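You operate a simulated robot arm through the tools that you are given. There is no shell and no other tool.

The job below is to be done with a simulated robot arm. You get a single attempt, and the scene is never put back.

TASK
Scan the green and pink plaster dies one at a time and put both in the yellow box.
Fine: dial on DIE; one whole scan each; leave the blue one; the scanner stays on. Set down upright: plaster die.

The check looks at the end state, three seconds after you hand in, the way a careful person would. Anything else that was tipped, shoved, dropped, spilled or broken makes it a failure.

THE ROBOT
A 7-joint arm with a two-finger parallel gripper, fixed in place. Base frame: the origin is at the foot of the arm, x ahead of it, y to its left, z up; the work surface is at about z = 80. Units: cm, degrees, N and s.
Its first joint turns from -166.0 to 166.0 degrees. Payload 4.4 kg.
The TCP is the grasp point between the finger pads, 2.3 cm short of the fingertips. In the tool frame z runs along the fingers and y along their closing line. Largest opening 9.4 cm; finger width 3.8, thickness 1; the body of the gripper, 5.4 by 9.6 cm, starts 3.9 cm behind the TCP.
Orientation is that of the tool frame in the base frame, as a unit quaternion [x, y, z, w]. With the fingers straight down and closing along the base's y, the tool's x points along the base's -x, its y along +y and its z along -z.

THE INTERFACE
- The arm moves only by the tool servo_tool. Its arguments are lists of equal length, an entry for each row: "linear": the shift along the tool's x, y, z in cm, a list of three; "rot": the turn, a rotation vector about the tool's x, y, z in degrees, a list of three. In form: {"linear": [[tx, ty, tz], ...], "rot": [[rx, ry, rz], ...]}. A call has 1 to 20 rows; each row is the pose to reach, as a shift and turn from the pose commanded when the call began, along the tool's axes at that moment. "fingers" is the opening, from 0 (shut) to 1 (fully open), set as the call begins (left out, the last holds). A row lasts 0.2 s, in which the tool goes at most 5 cm and 8.6 degrees; a call with a longer step from one row to the next is refused whole, and so is a gripper value outside its range. A pose out of reach is approached as far as the arm can. The call stops where the force on the tool passes 40 N (or 10 N more than at its start, if that is more) or the arm is blocked; 0.2 s more then pass. Each finger travels about 7.2 cm/s and halts on what it meets, pressing with about 22 N; the grip force reading is that of the motor and also rises with nothing between the fingers. The clock runs only during rows and for 0.2 s after the last one: add rows that repeat a pose to give the fingers time. It gives the time, the measured TCP pose, the force on the tool (base axes), the opening and the grip force at its end, in the units of the frame above (readings bear some noise), with the torque about the TCP (base axes, N m) and any sound that the robot's microphone picked up.
- Cameras (640 x 400 px; columns grow to the right, rows downward): "scene" is fixed at [21.99, -64.84, 141.7]; the picture's right is [0.84, -0.54, 0.00], its down [-0.18, -0.28, -0.94] and it looks along [0.51, 0.79, -0.33] (base axes); focal length 373 px, centre (320, 200). "wrist" rides on the gripper at [8.6, 1.6, -7.5] in the tool frame; the picture's right is [-0.18, 0.98, 0.00], its down [-0.58, -0.11, -0.81] and it looks along [-0.79, -0.15, 0.59] (tool axes); focal length 243 px, centre (320, 200). There is no depth. A picture from a camera that has moved, and an enlarged one, comes with that camera's place and axes in the base frame and with its lens.
- grab_frame(camera): a new picture of that camera. The clock stands still meanwhile.
- enlarge(camera, box): a new picture of the part [left, top, right, bottom] of that camera's present view, enlarged. The clock stands still meanwhile.
- finish_job(): hands the job in; it is judged then, once.

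Places have to be worked out from the pictures, the camera data and where the tool is seen. Open the gripper and draw the arm clear of the work before you hand the job in, unless the task says otherwise.

The tools are called after "Call:" as name(argument=value, ...) on one line, values as JSON. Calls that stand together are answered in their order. servo_tool: Moves the arm, as the interface text tells. Its arguments: {"type":"object","properties":{"linear":{"type":"array","items":{"type":"array","items":{"type":"number"}}},"rot":{"type":"array","items":{"type":"array","items":{"type":"number"}}},"fingers":{"type":"number"}},"required":["linear","rot"]} The other tools are called the same way: grab_frame (camera) takes a picture; enlarge (camera, box) takes an enlarged picture of a part of a camera's view; finish_job () hands the job in.

At the start:

```text
time: 0.0
tcp_pos: [83.27, 13.21, 117.38]
tcp_rot: [0.0, 1.0, 0.0, 0.0]
wrist_force: [-0.5, -0.4, -0.1]
ft_torque: [-0.02, -0.02, 0.0]
grip_width: 9.35
gripper_force: 0.0
```

scene: 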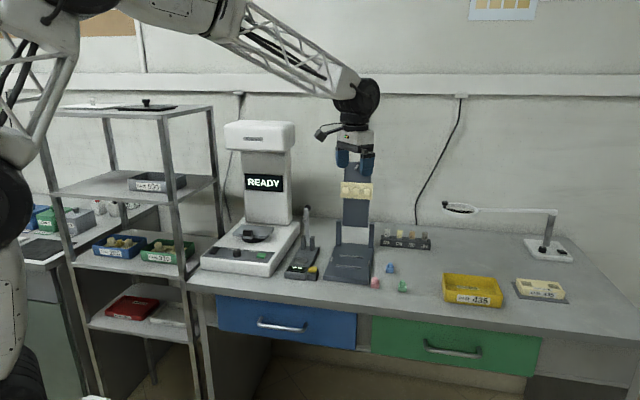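
wrist: 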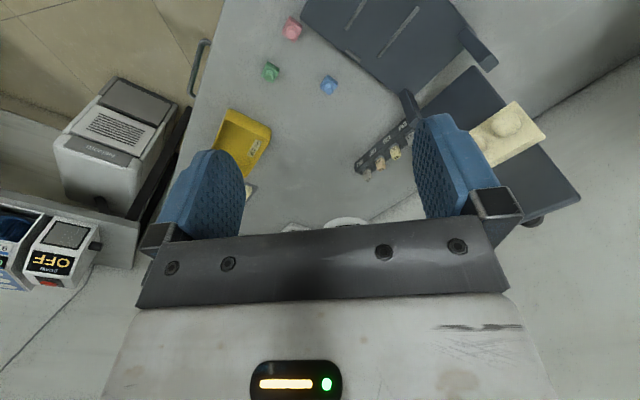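

I'll begin by looking closely at the scanner, dies and box in enlarged views.

Call:
enlarge(camera="scene", box=[190, 110, 330, 290])

Call:
enlarge(camera="scene", box=[350, 210, 590, 330])

Call:
enlarge(camera="wrist", box=[180, 0, 480, 190])

```text
2.22 times, centred on (260, 200) of scene
camera zoom: at [21.99, -64.84, 141.7], right [0.84, -0.54, 0.0], down [-0.18, -0.28, -0.94], along [0.51, 0.79, -0.33], focal length 829 px, centre (453, 200)
```

zoom: 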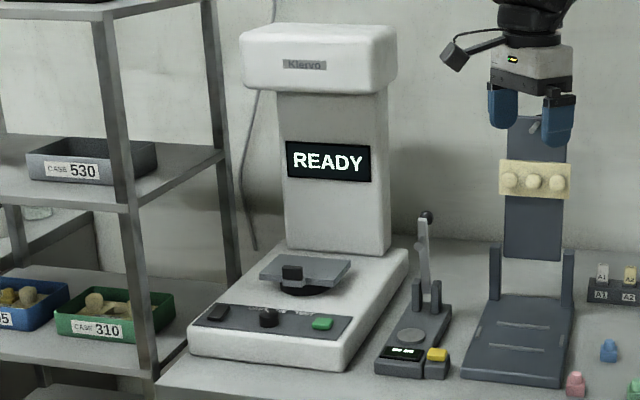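

```text
2.67 times, centred on (470, 270) of scene
camera zoom: at [21.99, -64.84, 141.7], right [0.84, -0.54, 0.0], down [-0.18, -0.28, -0.94], along [0.51, 0.79, -0.33], focal length 995 px, centre (-80, 13)
```

zoom: 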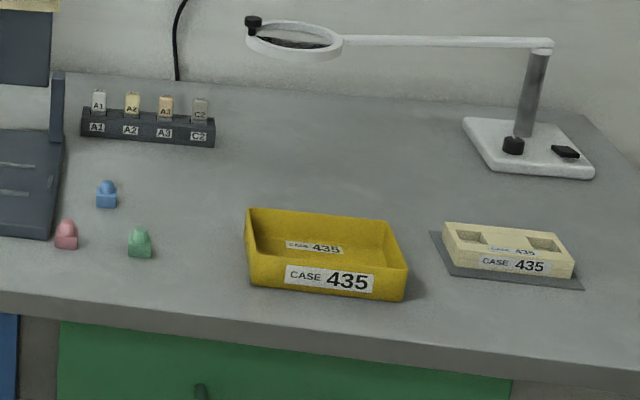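

```text
2.11 times, centred on (330, 95) of wrist
camera zoom: at [74.55, 14.8, 124.88], right [0.18, 0.98, 0.0], down [0.58, -0.11, 0.81], along [0.79, -0.15, -0.59], focal length 511 px, centre (299, 421)
```

zoom: 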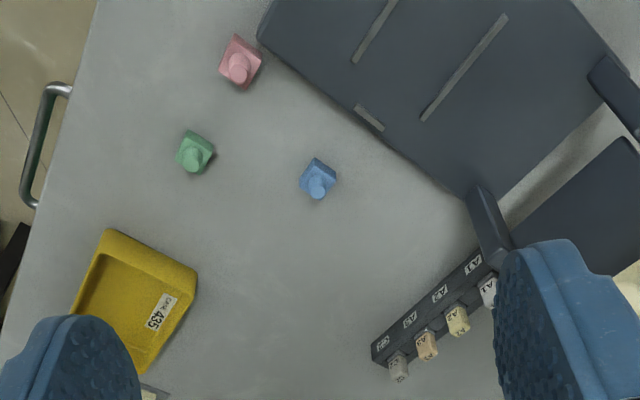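

Green die seems to be near (93.6, 2), pink near (88, 8), blue near (98, 12), and the box centre near (108, -10). I'll zoom into the scanner panel and the objects more closely.

Call:
enlarge(camera="scene", box=[200, 210, 300, 275])

Call:
enlarge(camera="scene", box=[365, 255, 425, 300])

Call:
enlarge(camera="scene", box=[430, 260, 520, 320])

Call:
enlarge(camera="scene", box=[220, 110, 310, 250])

```text
6.15 times, centred on (250, 242) of scene
camera zoom: at [21.99, -64.84, 141.7], right [0.84, -0.54, 0.0], down [-0.18, -0.28, -0.94], along [0.51, 0.79, -0.33], focal length 2296 px, centre (751, -62)
```

zoom: 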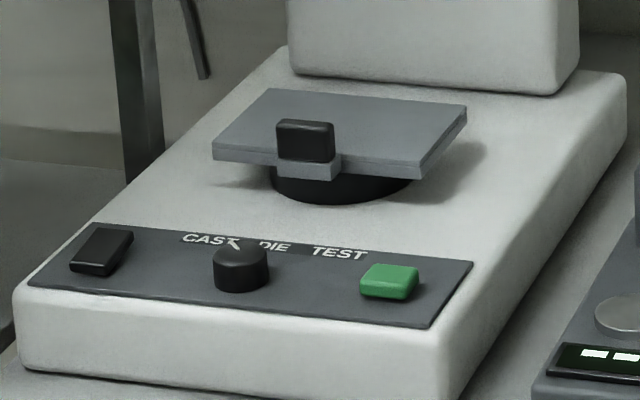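

```text
8.89 times, centred on (395, 278) of scene
camera zoom: at [21.99, -64.84, 141.7], right [0.84, -0.54, 0.0], down [-0.18, -0.28, -0.94], along [0.51, 0.79, -0.33], focal length 3316 px, centre (-347, -489)
```

zoom: 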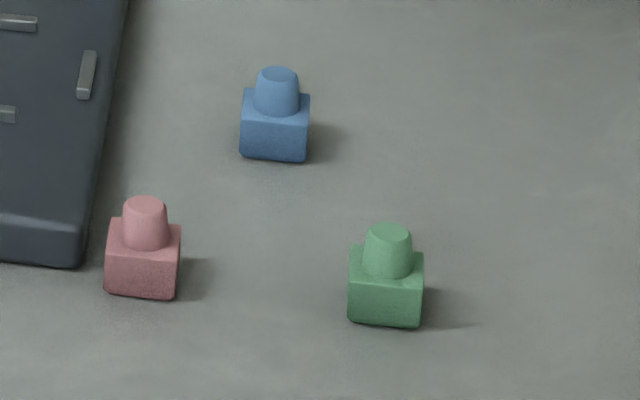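

```text
6.67 times, centred on (475, 290) of scene
camera zoom: at [21.99, -64.84, 141.7], right [0.84, -0.54, 0.0], down [-0.18, -0.28, -0.94], along [0.51, 0.79, -0.33], focal length 2487 px, centre (-713, -400)
```

zoom: 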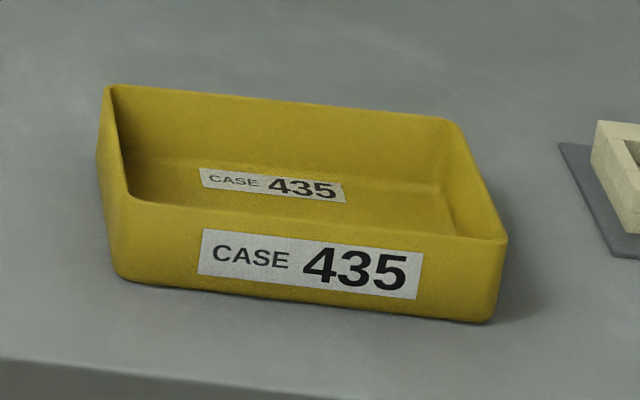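

```text
2.86 times, centred on (265, 180) of scene
camera zoom: at [21.99, -64.84, 141.7], right [0.84, -0.54, 0.0], down [-0.18, -0.28, -0.94], along [0.51, 0.79, -0.33], focal length 1066 px, centre (477, 257)
```

zoom: 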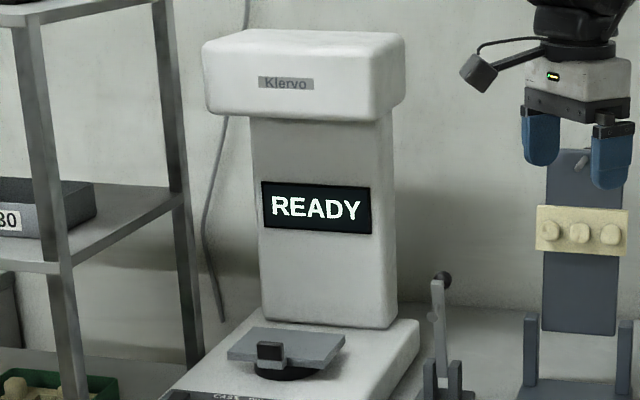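

The dial looks to be on CAST and the scanner reads READY. I'll swing the tool (clear and high) toward the scanner with the camera facing its front panel, to look closer.

Call:
servo_tool(linear=[[2.8, 1.1, 0.4], [5.6, 2.3, 0.9], [8.4, 3.4, 1.3], [11.2, 4.6, 1.8], [14.0, 5.7, 2.2], [16.8, 6.9, 2.7], [19.6, 8.0, 3.1], [22.4, 9.2, 3.6], [25.2, 10.3, 4.0], [28.0, 11.5, 4.5], [30.8, 12.6, 4.9], [33.3, 13.8, 5.4]], rot=[[0, 0, -4.2], [0, 0, -8.4], [0, 0, -12.6], [0, 0, -16.8], [0, 0, -21], [0, 0, -25.2], [0, 0, -29.4], [0, 0, -33.6], [0, 0, -37.8], [0, 0, -42], [0, 0, -46], [0, 0, -50]])

Call:
grab_frame(camera="wrist")

Call:
grab_frame(camera="scene")

```text
time: 2.6
tcp_pos: [49.78, 26.86, 112.11]
tcp_rot: [-0.423, 0.906, -0.001, -0.001]
wrist_force: [-0.1, -0.1, -0.1]
ft_torque: [-0.01, 0.01, 0.01]
grip_width: 9.42
gripper_force: 0.0
```

```text
taken
camera wrist: at [42.91, 21.32, 119.62], right [-0.64, 0.77, 0.0], down [0.46, 0.38, 0.81], along [0.62, 0.51, -0.59], focal length 243 px, centre (320, 200)
```

wrist: 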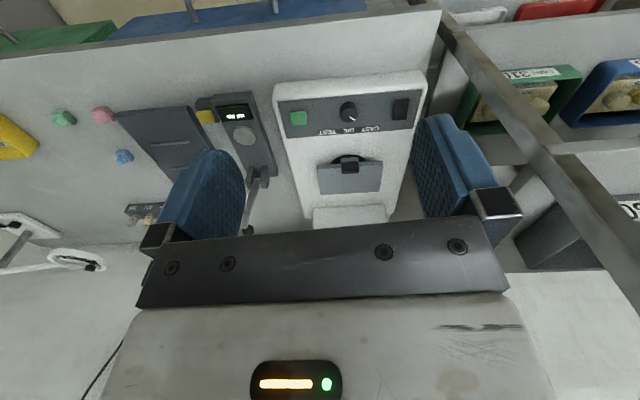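

```text
taken
```

scene: 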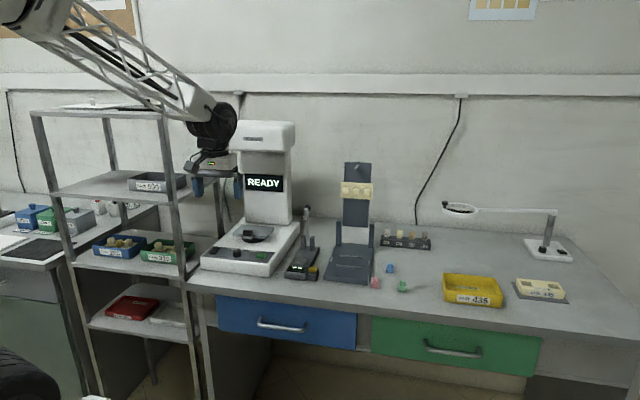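

Call:
enlarge(camera="wrist", box=[260, 60, 450, 240])

Call:
enlarge(camera="wrist", box=[280, 85, 420, 145])

Call:
enlarge(camera="wrist", box=[0, 80, 280, 250])

```text
2.22 times, centred on (355, 150) of wrist
camera zoom: at [42.91, 21.32, 119.62], right [-0.64, 0.77, 0.0], down [0.46, 0.38, 0.81], along [0.62, 0.51, -0.59], focal length 539 px, centre (242, 311)
```

zoom: 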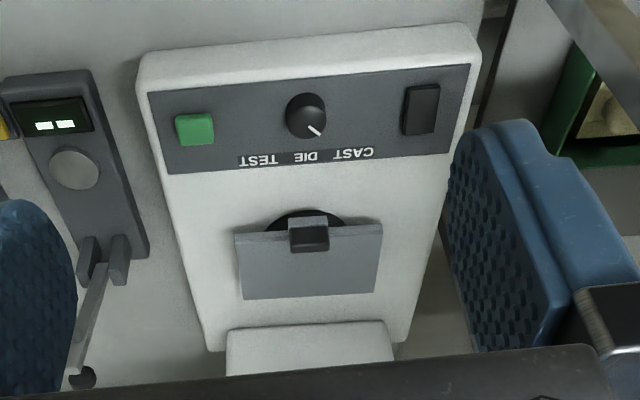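

```text
4.57 times, centred on (350, 115) of wrist
camera zoom: at [42.91, 21.32, 119.62], right [-0.64, 0.77, 0.0], down [0.46, 0.38, 0.81], along [0.62, 0.51, -0.59], focal length 1109 px, centre (183, 589)
```

zoom: 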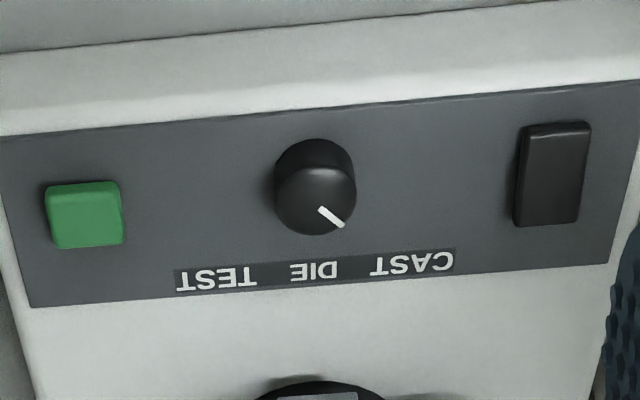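

```text
2.29 times, centred on (140, 165) of wrist
camera zoom: at [42.91, 21.32, 119.62], right [-0.64, 0.77, 0.0], down [0.46, 0.38, 0.81], along [0.62, 0.51, -0.59], focal length 555 px, centre (731, 280)
```

zoom: 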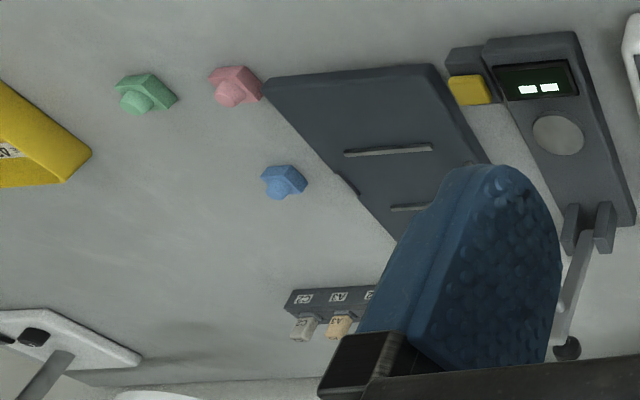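

The pointer is on CAST, and the stage plate carries a black block at its front edge. I'll bring the camera nearer the stage, keeping in front of the scanner head, to see what the block is and refine positions.

Call:
servo_tool(linear=[[-2.7, 0.2, 0.8], [-5.4, 0.5, 1.6], [-8.1, 0.7, 2.4], [-10.8, 0.9, 3.2], [-13.5, 1.2, 4.0], [-16.2, 1.4, 4.8], [-18.9, 1.6, 5.6], [-21.5, 1.8, 6.4]], rot=[[0, 0, 0], [0, 0, 0], [0, 0, 0], [0, 0, 0], [0, 0, 0], [0, 0, 0], [0, 0, 0], [0, 0, 0]])

Call:
grab_frame(camera="wrist")

Call:
grab_frame(camera="scene")

```text
time: 4.4
tcp_pos: [62.43, 44.73, 105.7]
tcp_rot: [-0.423, 0.906, 0.0, 0.0]
wrist_force: [0.2, 0.8, 0.3]
ft_torque: [0.0, 0.03, 0.01]
grip_width: 9.4
gripper_force: 0.0
```

```text
taken
camera wrist: at [55.49, 39.14, 113.16], right [-0.64, 0.77, 0.0], down [0.46, 0.38, 0.81], along [0.62, 0.51, -0.59], focal length 243 px, centre (320, 200)
```

wrist: 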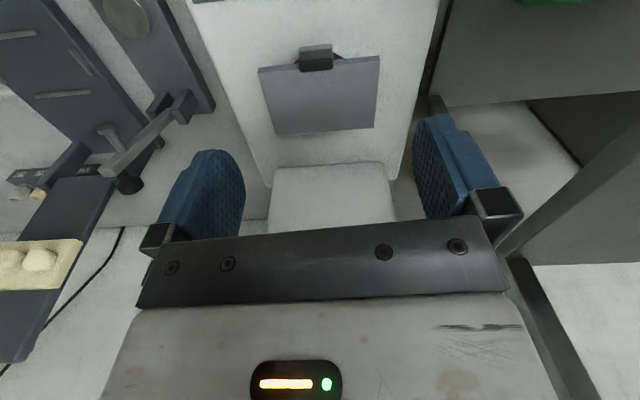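

```text
taken
```

scene: 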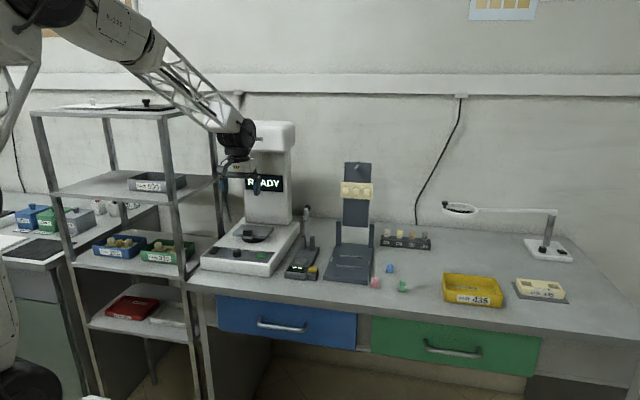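

Call:
enlarge(camera="wrist", box=[240, 20, 400, 150])

Call:
enlarge(camera="scene", box=[215, 200, 295, 260])

```text
3.08 times, centred on (320, 85) of wrist
camera zoom: at [55.49, 39.14, 113.16], right [-0.64, 0.77, 0.0], down [0.46, 0.38, 0.81], along [0.62, 0.51, -0.59], focal length 746 px, centre (320, 554)
```

zoom: 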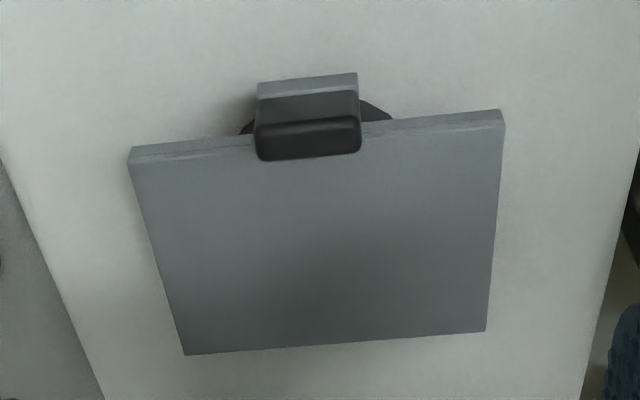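

```text
6.67 times, centred on (255, 230) of scene
camera zoom: at [21.99, -64.84, 141.7], right [0.84, -0.54, 0.0], down [-0.18, -0.28, -0.94], along [0.51, 0.79, -0.33], focal length 2487 px, centre (753, 0)
```

zoom: 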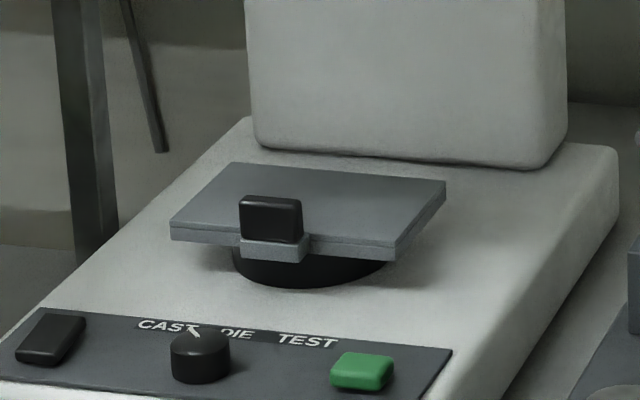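

I'll zoom even further into the stage to see whether the plate has separate layers or a clamp.

Call:
enlarge(camera="scene", box=[232, 218, 276, 246])

Call:
enlarge(camera="wrist", box=[290, 35, 350, 75])

Call:
enlarge(camera="scene", box=[225, 160, 300, 230])

```text
14.29 times, centred on (254, 232) of scene
camera zoom: at [21.99, -64.84, 141.7], right [0.84, -0.54, 0.0], down [-0.18, -0.28, -0.94], along [0.51, 0.79, -0.33], focal length 5329 px, centre (1263, -257)
```

zoom: 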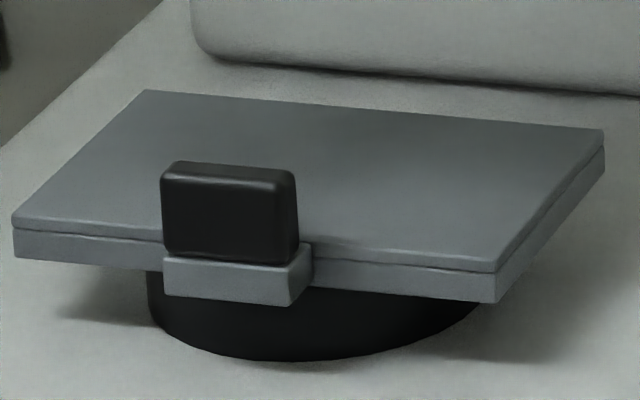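

```text
10.00 times, centred on (320, 55) of wrist
camera zoom: at [55.49, 39.14, 113.16], right [-0.64, 0.77, 0.0], down [0.46, 0.38, 0.81], along [0.62, 0.51, -0.59], focal length 2426 px, centre (320, 1650)
```

zoom: 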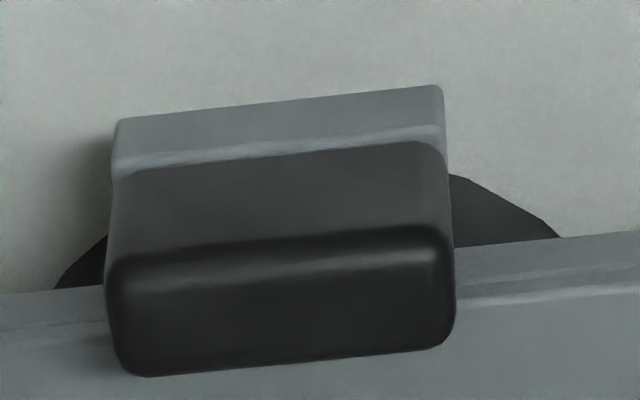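

```text
5.71 times, centred on (262, 195) of scene
camera zoom: at [21.99, -64.84, 141.7], right [0.84, -0.54, 0.0], down [-0.18, -0.28, -0.94], along [0.51, 0.79, -0.33], focal length 2132 px, centre (649, 229)
```

zoom: 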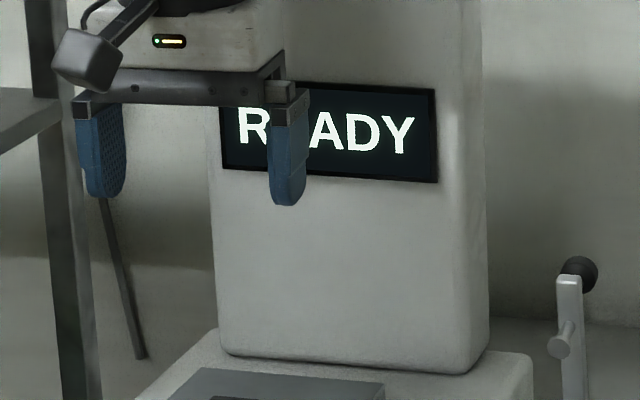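

The plate is a turntable-mounted stage with centre about (66.9, 48.5), top about z 88.7, and a fixed black handle/stop at its front. Next I go over the dial (about 57, 38.6) and take a close look before turning it to DIE.

Call:
servo_tool(linear=[[2.7, 0.1, 1.9], [5.4, 0.15, 3.8], [8.1, 0.2, 5.7]], rot=[[0, 0, 0], [0, 0, 0], [0, 0, 0]], fingers=0.6)

Call:
grab_frame(camera="wrist")

Call:
enlarge(camera="wrist", box=[220, 0, 420, 125])

Call:
enlarge(camera="scene", box=[195, 180, 305, 285])

```text
time: 5.2
tcp_pos: [56.8, 38.65, 99.89]
tcp_rot: [-0.422, 0.907, 0.0, 0.0]
wrist_force: [0.5, -0.6, 0.0]
ft_torque: [0.02, -0.03, -0.01]
grip_width: 5.64
gripper_force: 0.1
```

```text
taken
camera wrist: at [50.11, 33.05, 107.32], right [-0.64, 0.77, 0.0], down [0.46, 0.38, 0.81], along [0.62, 0.51, -0.59], focal length 243 px, centre (320, 200)
```

wrist: 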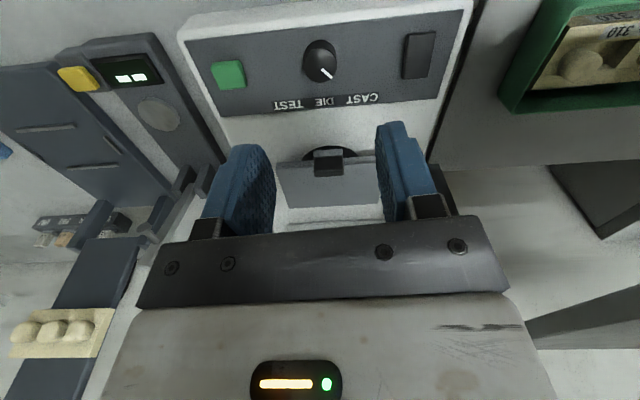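

```text
3.20 times, centred on (320, 62) of wrist
camera zoom: at [50.11, 33.05, 107.32], right [-0.64, 0.77, 0.0], down [0.46, 0.38, 0.81], along [0.62, 0.51, -0.59], focal length 776 px, centre (320, 640)
```

zoom: 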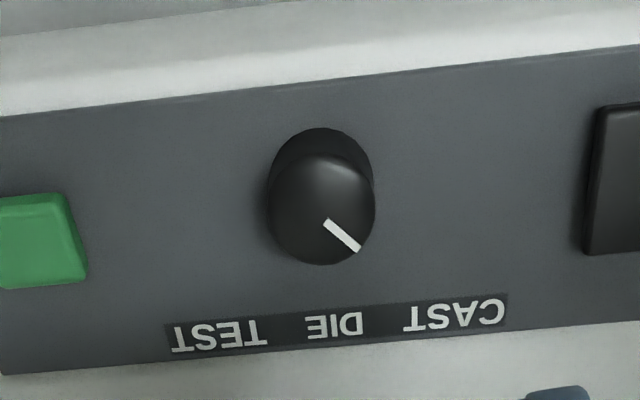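

```text
3.81 times, centred on (250, 232) of scene
camera zoom: at [21.99, -64.84, 141.7], right [0.84, -0.54, 0.0], down [-0.18, -0.28, -0.94], along [0.51, 0.79, -0.33], focal length 1421 px, centre (587, 76)
```

zoom: 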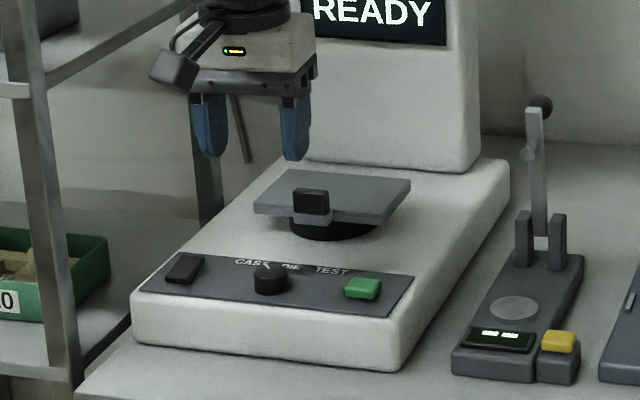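

The knob top centre comes out near (57.3, 38.9), top z about 87, panel about z 85, diameter about 2.6 cm. I'll descend with the fingers straddling it, first stopping just above.

Call:
servo_tool(linear=[[-0.3, -0.1, 3.0], [-0.5, -0.2, 6.0], [-0.5, -0.2, 8.5], [-0.5, -0.2, 9.6]], rot=[[0, 0, 0], [0, 0, 0], [0, 0, 0], [0, 0, 0]])

Call:
grab_frame(camera="wrist")

Call:
enlarge(camera="scene", box=[205, 215, 285, 275])

```text
time: 6.2
tcp_pos: [57.4, 38.78, 90.25]
tcp_rot: [-0.423, 0.906, 0.0, 0.0]
wrist_force: [-0.6, -0.6, 0.3]
ft_torque: [0.03, 0.0, 0.01]
grip_width: 5.65
gripper_force: 0.1
```

```text
taken
camera wrist: at [50.5, 33.17, 97.72], right [-0.63, 0.77, 0.0], down [0.46, 0.38, 0.81], along [0.62, 0.51, -0.59], focal length 243 px, centre (320, 200)
```

wrist: 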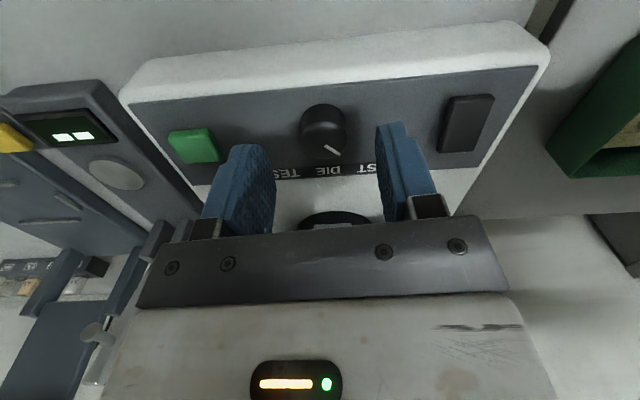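

```text
6.67 times, centred on (245, 245) of scene
camera zoom: at [21.99, -64.84, 141.7], right [0.84, -0.54, 0.0], down [-0.18, -0.28, -0.94], along [0.51, 0.79, -0.33], focal length 2487 px, centre (820, -100)
```

zoom: 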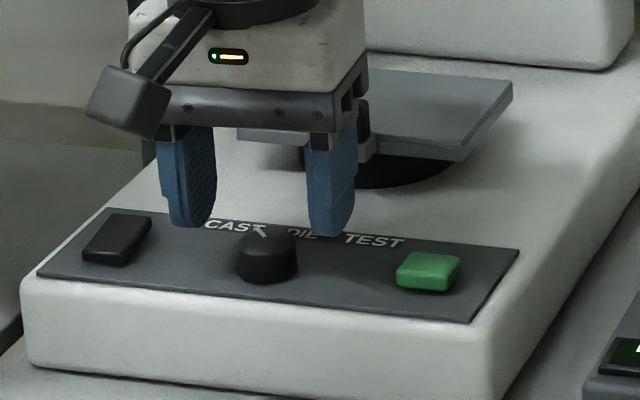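

I'll check the alignment of the fingertips over the knob with an enlarged wrist view.

Call:
enlarge(camera="wrist", box=[220, 85, 420, 225])

```text
2.86 times, centred on (320, 155) of wrist
camera zoom: at [50.5, 33.17, 97.72], right [-0.63, 0.77, 0.0], down [0.46, 0.38, 0.81], along [0.62, 0.51, -0.59], focal length 693 px, centre (320, 329)
```

zoom: 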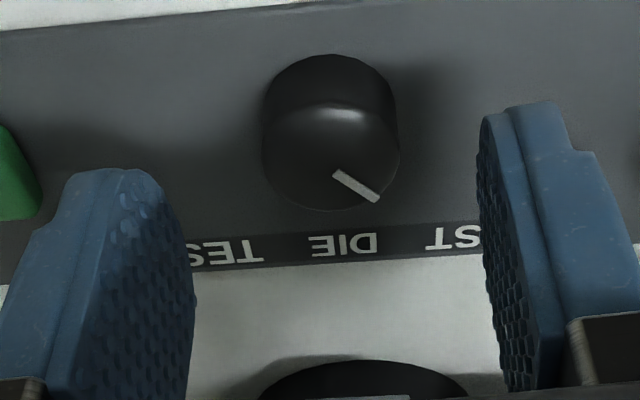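

Knob centre computes to (57.3, 39.05) with the panel near z 85.4. I'll shift slightly and lower so the tips sit about half a cm above the panel, then close on the knob.

Call:
servo_tool(linear=[[-0.1, 0.2, 0.7], [-0.1, 0.2, 1.4], [-0.1, 0.2, 2.0]], rot=[[0, 0, 0], [0, 0, 0], [0, 0, 0]])

Call:
enlarge(camera="wrist", box=[220, 85, 420, 225])

Call:
enlarge(camera="scene", box=[205, 215, 285, 275])

```text
time: 7.0
tcp_pos: [57.51, 38.95, 88.43]
tcp_rot: [-0.422, 0.906, 0.0, 0.001]
wrist_force: [0.5, 0.3, -0.4]
ft_torque: [0.01, 0.03, 0.02]
grip_width: 5.66
gripper_force: 0.1
```

```text
2.86 times, centred on (320, 155) of wrist
camera zoom: at [50.61, 33.37, 95.88], right [-0.63, 0.77, 0.0], down [0.46, 0.38, 0.81], along [0.62, 0.51, -0.59], focal length 693 px, centre (320, 329)
```

zoom: 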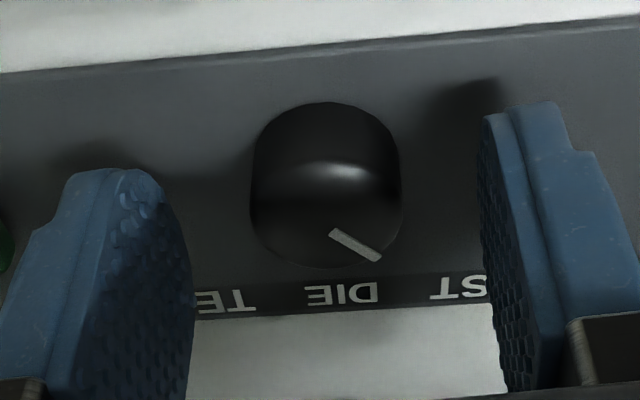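

```text
6.67 times, centred on (245, 245) of scene
camera zoom: at [21.99, -64.84, 141.7], right [0.84, -0.54, 0.0], down [-0.18, -0.28, -0.94], along [0.51, 0.79, -0.33], focal length 2487 px, centre (820, -100)
```

zoom: 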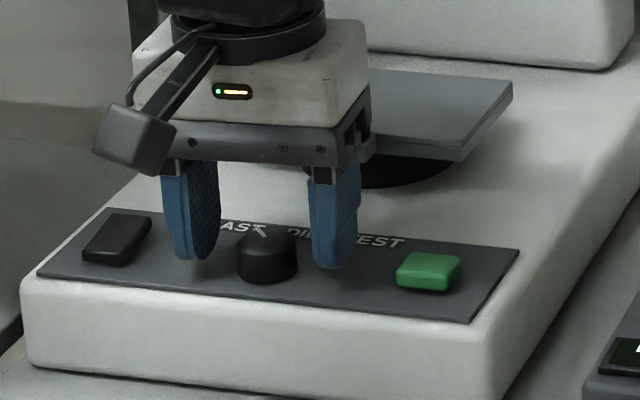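

Fingers straddle the knob. I make a small centring correction and close on it.

Call:
servo_tool(linear=[[0.15, 0.15, 0.2], [0.15, 0.15, 0.2]], rot=[[0, 0, 0], [0, 0, 0]])

Call:
servo_tool(linear=[[0, 0, 0], [0, 0, 0], [0, 0, 0], [0, 0, 0]], rot=[[0, 0, 0], [0, 0, 0], [0, 0, 0], [0, 0, 0]], fingers=0.2)

Call:
enlarge(camera="wrist", box=[220, 85, 420, 225])

```text
time: 7.6
tcp_pos: [57.25, 39.02, 88.16]
tcp_rot: [-0.422, 0.906, 0.0, 0.0]
wrist_force: [-0.2, -0.4, -0.9]
ft_torque: [0.01, 0.01, 0.01]
grip_width: 5.65
gripper_force: 0.1
```

```text
time: 8.6
tcp_pos: [57.34, 38.8, 88.26]
tcp_rot: [-0.422, 0.907, -0.001, 0.0]
wrist_force: [27.5, -25.3, -5.0]
ft_torque: [-0.54, -0.76, -0.12]
grip_width: 2.71
gripper_force: 45.3
```

```text
2.86 times, centred on (320, 155) of wrist
camera zoom: at [50.42, 33.31, 95.65], right [-0.63, 0.77, 0.0], down [0.46, 0.38, 0.81], along [0.62, 0.51, -0.59], focal length 693 px, centre (320, 329)
```

zoom: 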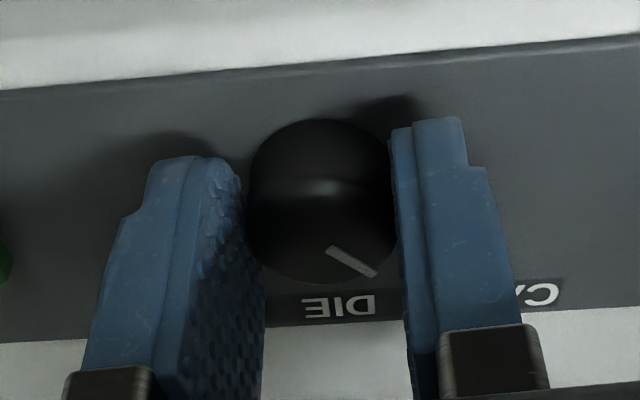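

Gripped the knob (2.71 cm) but there's about 37 N sideways along -tool y, so I'm off-centre. I'll shift a little in -y to relieve it before turning.

Call:
servo_tool(linear=[[0, -0.1, 0], [0, -0.1, 0]], rot=[[0, 0, 0], [0, 0, 0]])

```text
time: 9.2
tcp_pos: [57.37, 38.84, 88.17]
tcp_rot: [-0.423, 0.906, 0.0, 0.0]
wrist_force: [18.2, -16.3, -0.7]
ft_torque: [-0.14, -0.58, -0.14]
grip_width: 2.71
gripper_force: 44.9
```

Force fell from 37 to 24 N with 0.1 cm; another 0.19 cm should null it.

Call:
servo_tool(linear=[[0, -0.19, 0], [0, -0.19, 0]], rot=[[0, 0, 0], [0, 0, 0]])

```text
time: 9.9
tcp_pos: [57.35, 38.84, 88.26]
tcp_rot: [-0.423, 0.906, 0.0, 0.0]
wrist_force: [-10.1, 2.1, 2.1]
ft_torque: [0.29, -0.08, -0.13]
grip_width: 2.73
gripper_force: 44.9
stopped in row 2: the force on the tool passed its limit at 43 N (the readings are from after the stop); the commanded pose is now the measured one
```

Side force is small now. I turn clockwise (seen from above; +tool z), first about 20° to check the behaviour.

Call:
servo_tool(linear=[[0, 0, 0], [0, 0, 0], [0, 0, 0], [0, 0, 0]], rot=[[0, 0, 5], [0, 0, 10], [0, 0, 15], [0, 0, 20]])

Call:
enlarge(camera="wrist", box=[220, 85, 420, 225])

```text
time: 10.8
tcp_pos: [57.21, 38.98, 88.13]
tcp_rot: [-0.297, 0.955, 0.001, -0.001]
wrist_force: [-5.9, 8.4, -1.8]
ft_torque: [0.1, 0.21, 0.05]
grip_width: 2.73
gripper_force: 45.0
stopped in row 4: the force on the tool passed its limit at 42 N (the readings are from after the stop); the commanded pose is now the measured one
```

```text
2.86 times, centred on (320, 155) of wrist
camera zoom: at [49.15, 35.37, 95.67], right [-0.41, 0.91, 0.0], down [0.54, 0.24, 0.81], along [0.74, 0.33, -0.59], focal length 693 px, centre (320, 329)
```

zoom: 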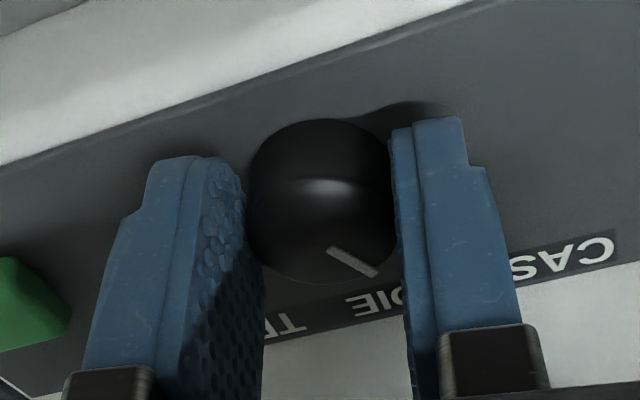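

The knob turned with the fingers (about 15.5°), stopping on side force from a slight off-centre grip. I continue in smaller steps with compensation for the offset.

Call:
servo_tool(linear=[[0.002, -0.01, 0], [0.005, -0.02, 0], [0.01, -0.04, 0]], rot=[[0, 0, 3], [0, 0, 6], [0, 0, 10]])

```text
time: 11.5
tcp_pos: [57.21, 38.92, 88.15]
tcp_rot: [-0.226, 0.974, 0.0, -0.001]
wrist_force: [-6.0, 8.5, -1.2]
ft_torque: [0.17, 0.12, 0.04]
grip_width: 2.75
gripper_force: 44.8
stopped in row 3: the force on the tool passed its limit at 43 N (the readings are from after the stop); the commanded pose is now the measured one
```

Call:
enlarge(camera="wrist", box=[220, 85, 420, 225])

Call:
enlarge(camera="scene", box=[205, 160, 295, 275])

```text
2.86 times, centred on (320, 155) of wrist
camera zoom: at [48.69, 36.64, 95.67], right [-0.27, 0.96, 0.0], down [0.57, 0.16, 0.81], along [0.78, 0.21, -0.59], focal length 693 px, centre (320, 329)
```

zoom: 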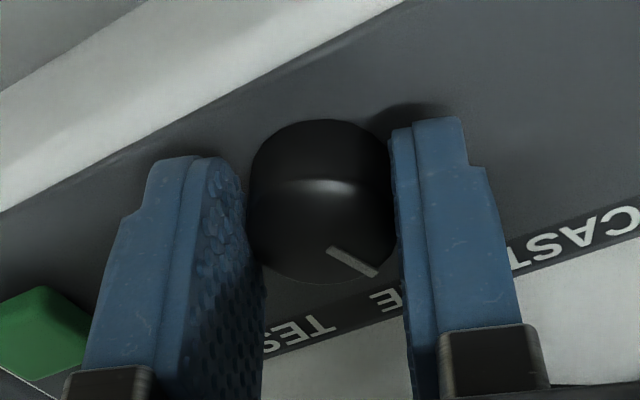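

```text
3.48 times, centred on (250, 218) of scene
camera zoom: at [21.99, -64.84, 141.7], right [0.84, -0.54, 0.0], down [-0.18, -0.28, -0.94], along [0.51, 0.79, -0.33], focal length 1298 px, centre (564, 139)
```

zoom: 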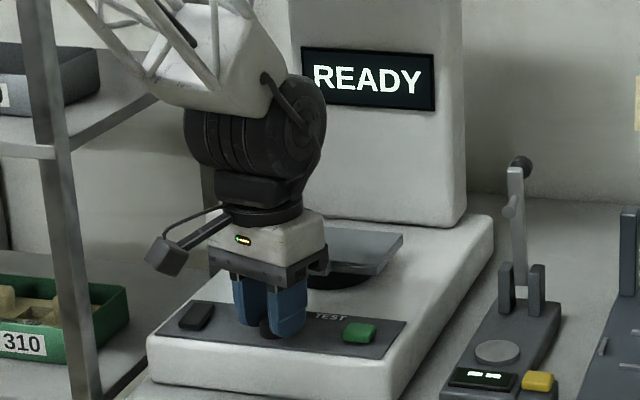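

The knob keeps following. I continue about 18° more, slowly (2° per row).

Call:
servo_tool(linear=[[0, -0.01, 0], [0, -0.015, 0], [0, -0.025, 0], [0.01, -0.03, 0], [0.01, -0.04, 0]], rot=[[0, 0, 2], [0, 0, 4], [0, 0, 6], [0, 0, 8], [0, 0, 10]])

```text
time: 12.4
tcp_pos: [57.12, 38.98, 88.23]
tcp_rot: [-0.175, 0.985, 0.001, -0.001]
wrist_force: [-7.7, 7.9, -1.0]
ft_torque: [0.21, 0.03, 0.04]
grip_width: 2.73
gripper_force: 44.7
stopped in row 4: the force on the tool passed its limit at 42 N (the readings are from after the stop); the commanded pose is now the measured one
```

Residual force shows the tool wants to move +y as it turns, so I reverse the compensation and continue.

Call:
servo_tool(linear=[[0, 0.07, 0], [0, 0.09, 0], [0, 0.1, 0], [0, 0.12, 0], [0, 0.14, 0], [0, 0.15, 0]], rot=[[0, 0, 1], [0, 0, 3], [0, 0, 5], [0, 0, 7], [0, 0, 9], [0, 0, 11]])

Call:
enlarge(camera="wrist", box=[220, 85, 420, 225])

```text
time: 13.5
tcp_pos: [57.11, 39.05, 88.24]
tcp_rot: [-0.11, 0.994, 0.0, -0.001]
wrist_force: [0.1, -10.6, 4.4]
ft_torque: [-0.36, -0.21, -0.03]
grip_width: 2.7
gripper_force: 44.9
stopped in row 5: the force on the tool passed its limit at 40 N (the readings are from after the stop); the commanded pose is now the measured one
```

```text
2.86 times, centred on (320, 155) of wrist
camera zoom: at [48.39, 38.74, 95.68], right [-0.04, 1.0, 0.0], down [0.59, 0.02, 0.8], along [0.8, 0.03, -0.59], focal length 693 px, centre (320, 329)
```

zoom: 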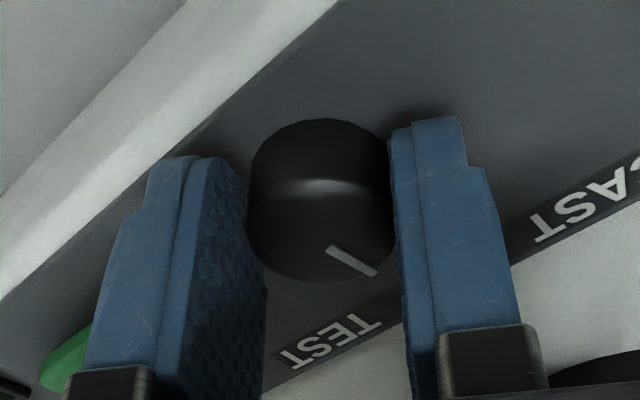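

The pointer now is only about 5–6° short of straight-up (panel depth axis about 45.6°). I turn the remaining 6°.

Call:
servo_tool(linear=[[0, -0.05, 0], [0, -0.05, 0], [0, -0.04, 0], [0, -0.04, 0], [0, -0.03, 0]], rot=[[0, 0, 1], [0, 0, 2.5], [0, 0, 4], [0, 0, 5], [0, 0, 6]])

Call:
enlarge(camera="wrist", box=[220, 85, 420, 225])

```text
time: 14.7
tcp_pos: [57.2, 39.13, 88.2]
tcp_rot: [-0.059, 0.998, 0.001, -0.001]
wrist_force: [-2.3, 11.3, -5.2]
ft_torque: [0.32, -0.61, 0.02]
grip_width: 2.71
gripper_force: 45.0
```

```text
2.86 times, centred on (320, 155) of wrist
camera zoom: at [48.4, 39.68, 95.68], right [0.07, 1.0, 0.0], down [0.59, -0.04, 0.8], along [0.8, -0.06, -0.59], focal length 693 px, centre (320, 329)
```

zoom: 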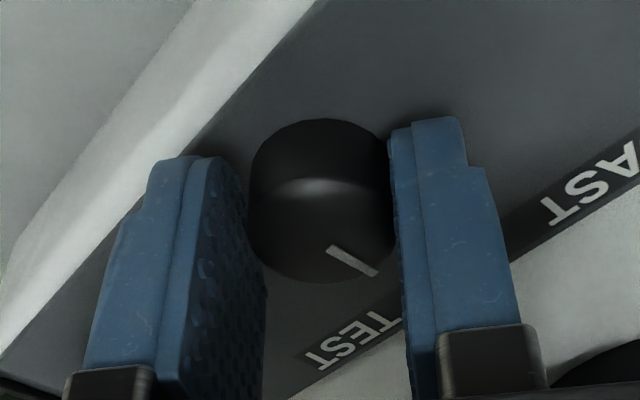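

Total turn is about 43°. I release the knob and rise a little to check where the pointer settled.

Call:
servo_tool(linear=[[0, 0, 0], [0, 0, 0], [0, 0, 0], [0, 0, -2], [0, 0, -5], [0, 0, -9]], rot=[[0, 0, 0], [0, 0, 0], [0, 0, 0], [0, 0, 0], [0, 0, 0], [0, 0, 0]], fingers=0.6)

Call:
grab_frame(camera="wrist")

Call:
enlarge(camera="wrist", box=[260, 20, 420, 130])

Call:
enlarge(camera="scene", box=[205, 160, 295, 275])

```text
time: 16.1
tcp_pos: [57.2, 39.01, 97.28]
tcp_rot: [-0.058, 0.998, 0.0, -0.001]
wrist_force: [0.1, -0.4, -0.3]
ft_torque: [-0.03, -0.01, 0.01]
grip_width: 5.65
gripper_force: 0.1
```

```text
taken
camera wrist: at [48.47, 39.7, 104.71], right [0.07, 1.0, 0.0], down [0.59, -0.04, 0.8], along [0.8, -0.06, -0.59], focal length 243 px, centre (320, 200)
```

wrist: 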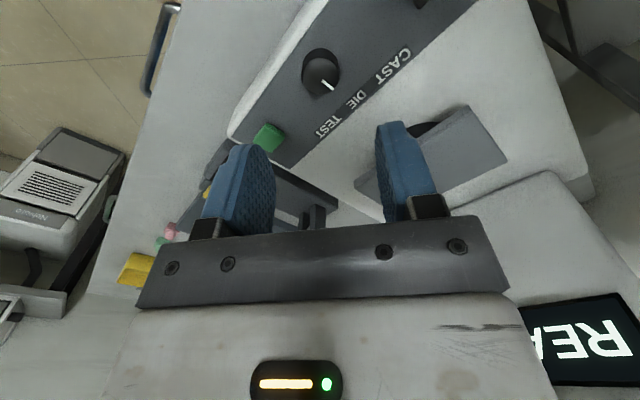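

```text
3.64 times, centred on (340, 75) of wrist
camera zoom: at [48.47, 39.7, 104.71], right [0.07, 1.0, 0.0], down [0.59, -0.04, 0.8], along [0.8, -0.06, -0.59], focal length 882 px, centre (247, 654)
```

zoom: 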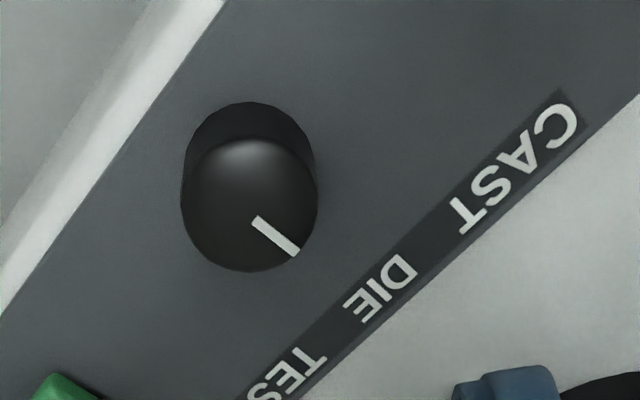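

```text
3.48 times, centred on (250, 218) of scene
camera zoom: at [21.99, -64.84, 141.7], right [0.84, -0.54, 0.0], down [-0.18, -0.28, -0.94], along [0.51, 0.79, -0.33], focal length 1298 px, centre (564, 139)
```

zoom: 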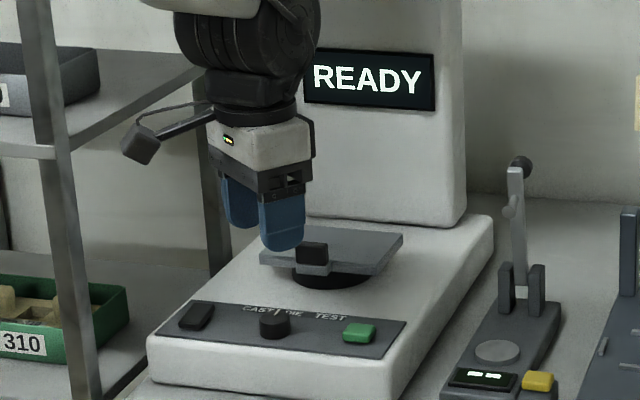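

The dial now points at DIE and the screen still reads READY. I retract upward and move to view the dies and box; I'll also test how far a tilted tool can reach over the box, since it lies beyond the vertical reach.

Call:
servo_tool(linear=[[0, 0, -4], [0, 0, -8], [-1, -2, -10.7], [-3, -5.5, -10.7], [-5, -9, -10.7], [-7, -12.8, -10.7], [-9, -16.5, -10.7], [-11, -20, -10.7], [-13, -23.8, -10.7], [-15, -27.5, -10.7], [-17, -31, -10.7], [-19, -34.8, -10.7], [-21, -38.4, -10.7], [-23, -42, -10.7]], rot=[[0, 0, 0], [0, 0, 0], [0, 0, 0], [0, 0, 0.6], [0, 0, 1.2], [0, 0, 1.8], [0, 0, 2.4], [0, 0, 3], [0, 0, 3.6], [0, 0, 4.2], [0, 0, 4.8], [0, 0, 5.4], [0, 0, 6], [0, 0, 6.8]], fingers=1.0)

Call:
grab_frame(camera="wrist")

Call:
grab_frame(camera="scene")

```text
time: 19.1
tcp_pos: [84.94, 0.23, 107.96]
tcp_rot: [0.001, 1.0, 0.0, -0.001]
wrist_force: [-0.5, -0.8, -0.1]
ft_torque: [0.04, -0.02, 0.01]
grip_width: 9.39
gripper_force: 0.0
```

```text
taken
camera wrist: at [76.25, 1.87, 115.42], right [0.19, 0.98, 0.0], down [0.58, -0.11, 0.8], along [0.79, -0.15, -0.59], focal length 243 px, centre (320, 200)
```

wrist: 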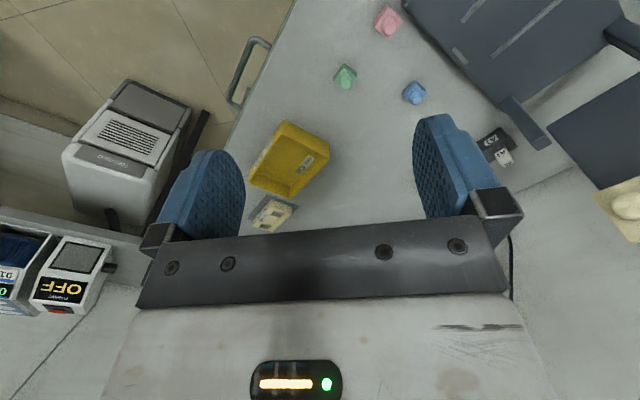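

```text
taken
```

scene: 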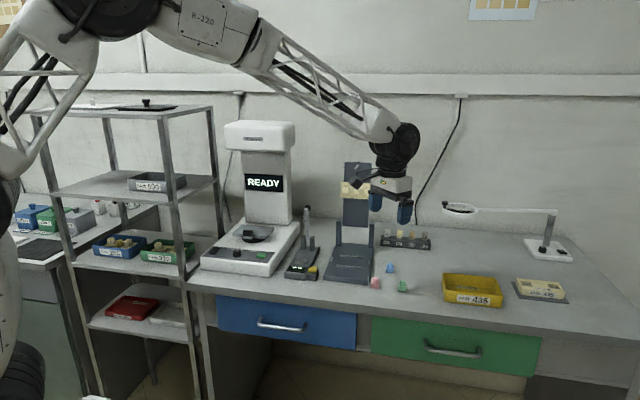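

Call:
enlarge(camera="wrist", box=[240, 50, 440, 210])

Call:
enlarge(camera="wrist", box=[320, 0, 440, 110])

```text
2.50 times, centred on (340, 130) of wrist
camera zoom: at [76.25, 1.87, 115.42], right [0.19, 0.98, 0.0], down [0.58, -0.11, 0.8], along [0.79, -0.15, -0.59], focal length 606 px, centre (270, 375)
```

zoom: 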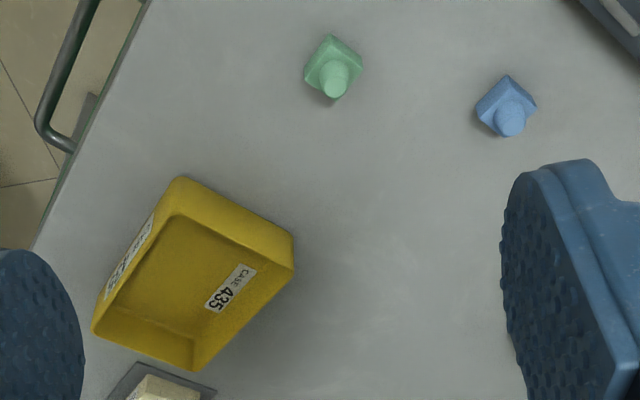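

```text
3.64 times, centred on (380, 55) of wrist
camera zoom: at [76.25, 1.87, 115.42], right [0.19, 0.98, 0.0], down [0.58, -0.11, 0.8], along [0.79, -0.15, -0.59], focal length 882 px, centre (102, 727)
```

zoom: 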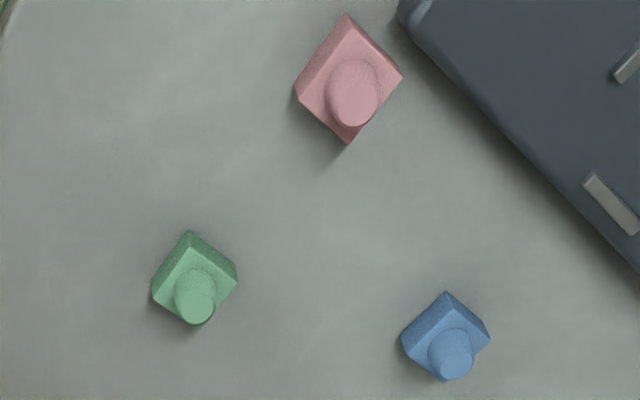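

I'll enlarge the box to determine its rim, floor and exact location.

Call:
enlarge(camera="wrist", box=[240, 110, 340, 205])

```text
4.21 times, centred on (290, 158) of wrist
camera zoom: at [76.25, 1.87, 115.42], right [0.19, 0.98, 0.0], down [0.58, -0.11, 0.8], along [0.79, -0.15, -0.59], focal length 1022 px, centre (446, 379)
```

zoom: 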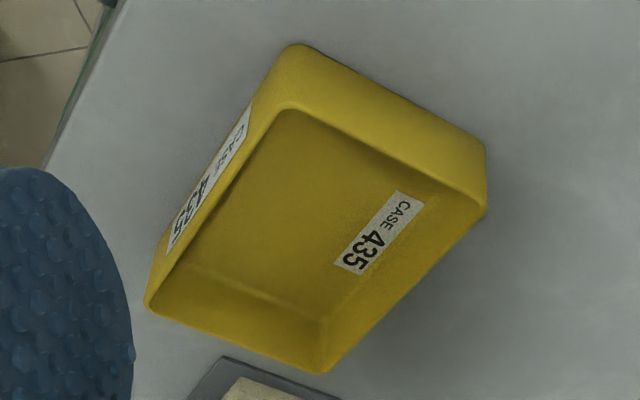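

Box corners come out at about N(100.2,-8.9), R(107,-2.1), F(116.8,-12.2), L(110.2,-18.9), rim z about 83.9. I'll test the reach above it with the tool tilted 30° outward, staying high.

Call:
servo_tool(linear=[[-3, -1.4, 1.6], [-6, -2.9, 3.2], [-9, -4.3, 4.8], [-12, -5.8, 6.4], [-15, -7.2, 8]], rot=[[0, -6, 0], [0, -12, 0], [0, -18, 0], [0, -24, 0], [0, -30, 0]])

```text
time: 20.3
tcp_pos: [100.07, -7.18, 99.89]
tcp_rot: [0.001, 0.966, 0.0, 0.258]
wrist_force: [0.0, -0.7, 1.3]
ft_torque: [0.01, -0.01, -0.03]
grip_width: 9.39
gripper_force: 0.0
```

Reached with correct outward tilt. Now lower toward (107, -6.5, 89), still with the fingertips above the rim.

Call:
servo_tool(linear=[[-0.1, 0.2, 3.3], [-0.3, 0.4, 6.6], [-0.4, 0.6, 9.9], [-0.55, 0.68, 12.9]], rot=[[0, 0, 0], [0, 0, 0], [0, 0, 0], [0, 0, 0]])

Call:
grab_frame(camera="wrist")

Call:
grab_frame(camera="scene")

```text
time: 21.3
tcp_pos: [106.79, -6.66, 88.78]
tcp_rot: [0.0, 0.966, 0.0, 0.258]
wrist_force: [-0.4, -0.4, -0.4]
ft_torque: [-0.01, 0.02, 0.03]
grip_width: 9.41
gripper_force: 0.0
```

```text
taken
camera wrist: at [95.59, -5.02, 90.98], right [0.16, 0.98, 0.09], down [0.1, -0.11, 0.99], along [0.98, -0.15, -0.12], focal length 243 px, centre (320, 200)
```

wrist: 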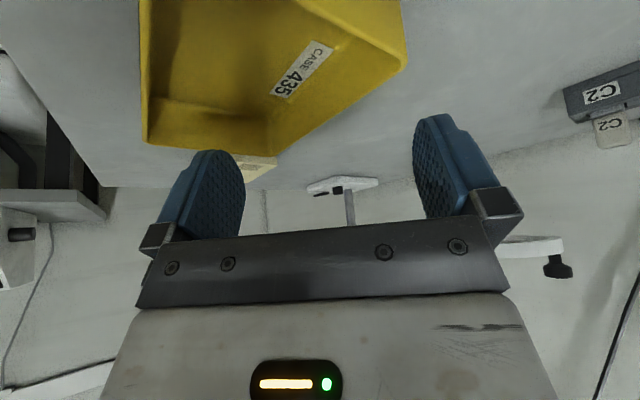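

```text
taken
```

scene: 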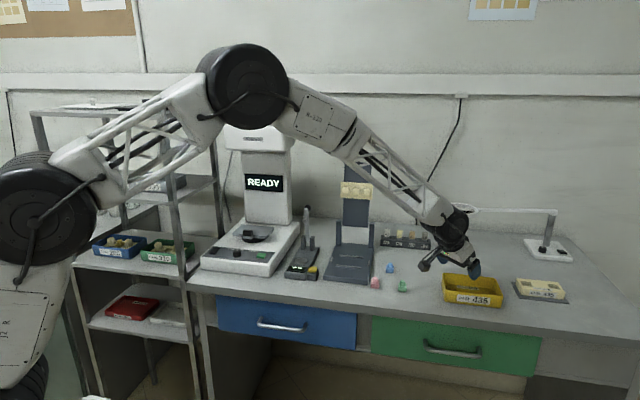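

30° works with margin. I'll test whether a smaller 18° tilt also holds at this spot (the reading will tell if the pose is missed).

Call:
servo_tool(linear=[[0, 0, 0], [0, 0, 0], [0, 0, 0]], rot=[[0, 6, 0], [0, 12, 0], [0, 12, 0]])

```text
time: 22.1
tcp_pos: [106.91, -6.58, 88.77]
tcp_rot: [0.0, 0.988, 0.0, 0.154]
wrist_force: [-0.4, 0.4, 0.8]
ft_torque: [-0.01, -0.01, 0.01]
grip_width: 9.41
gripper_force: 0.0
```

18° is fine too. I'll test fully vertical at the same place.

Call:
servo_tool(linear=[[0, 0, 0], [0, 0, 0], [0, 0, 0], [0, 0, 0]], rot=[[0, 6, 0], [0, 12, 0], [0, 18, 0], [0, 18, 0]])

```text
time: 23.1
tcp_pos: [106.77, -6.57, 88.79]
tcp_rot: [0.001, 1.0, 0.0, -0.002]
wrist_force: [1.1, -0.6, -0.1]
ft_torque: [0.03, -0.02, 0.04]
grip_width: 9.41
gripper_force: 0.0
```

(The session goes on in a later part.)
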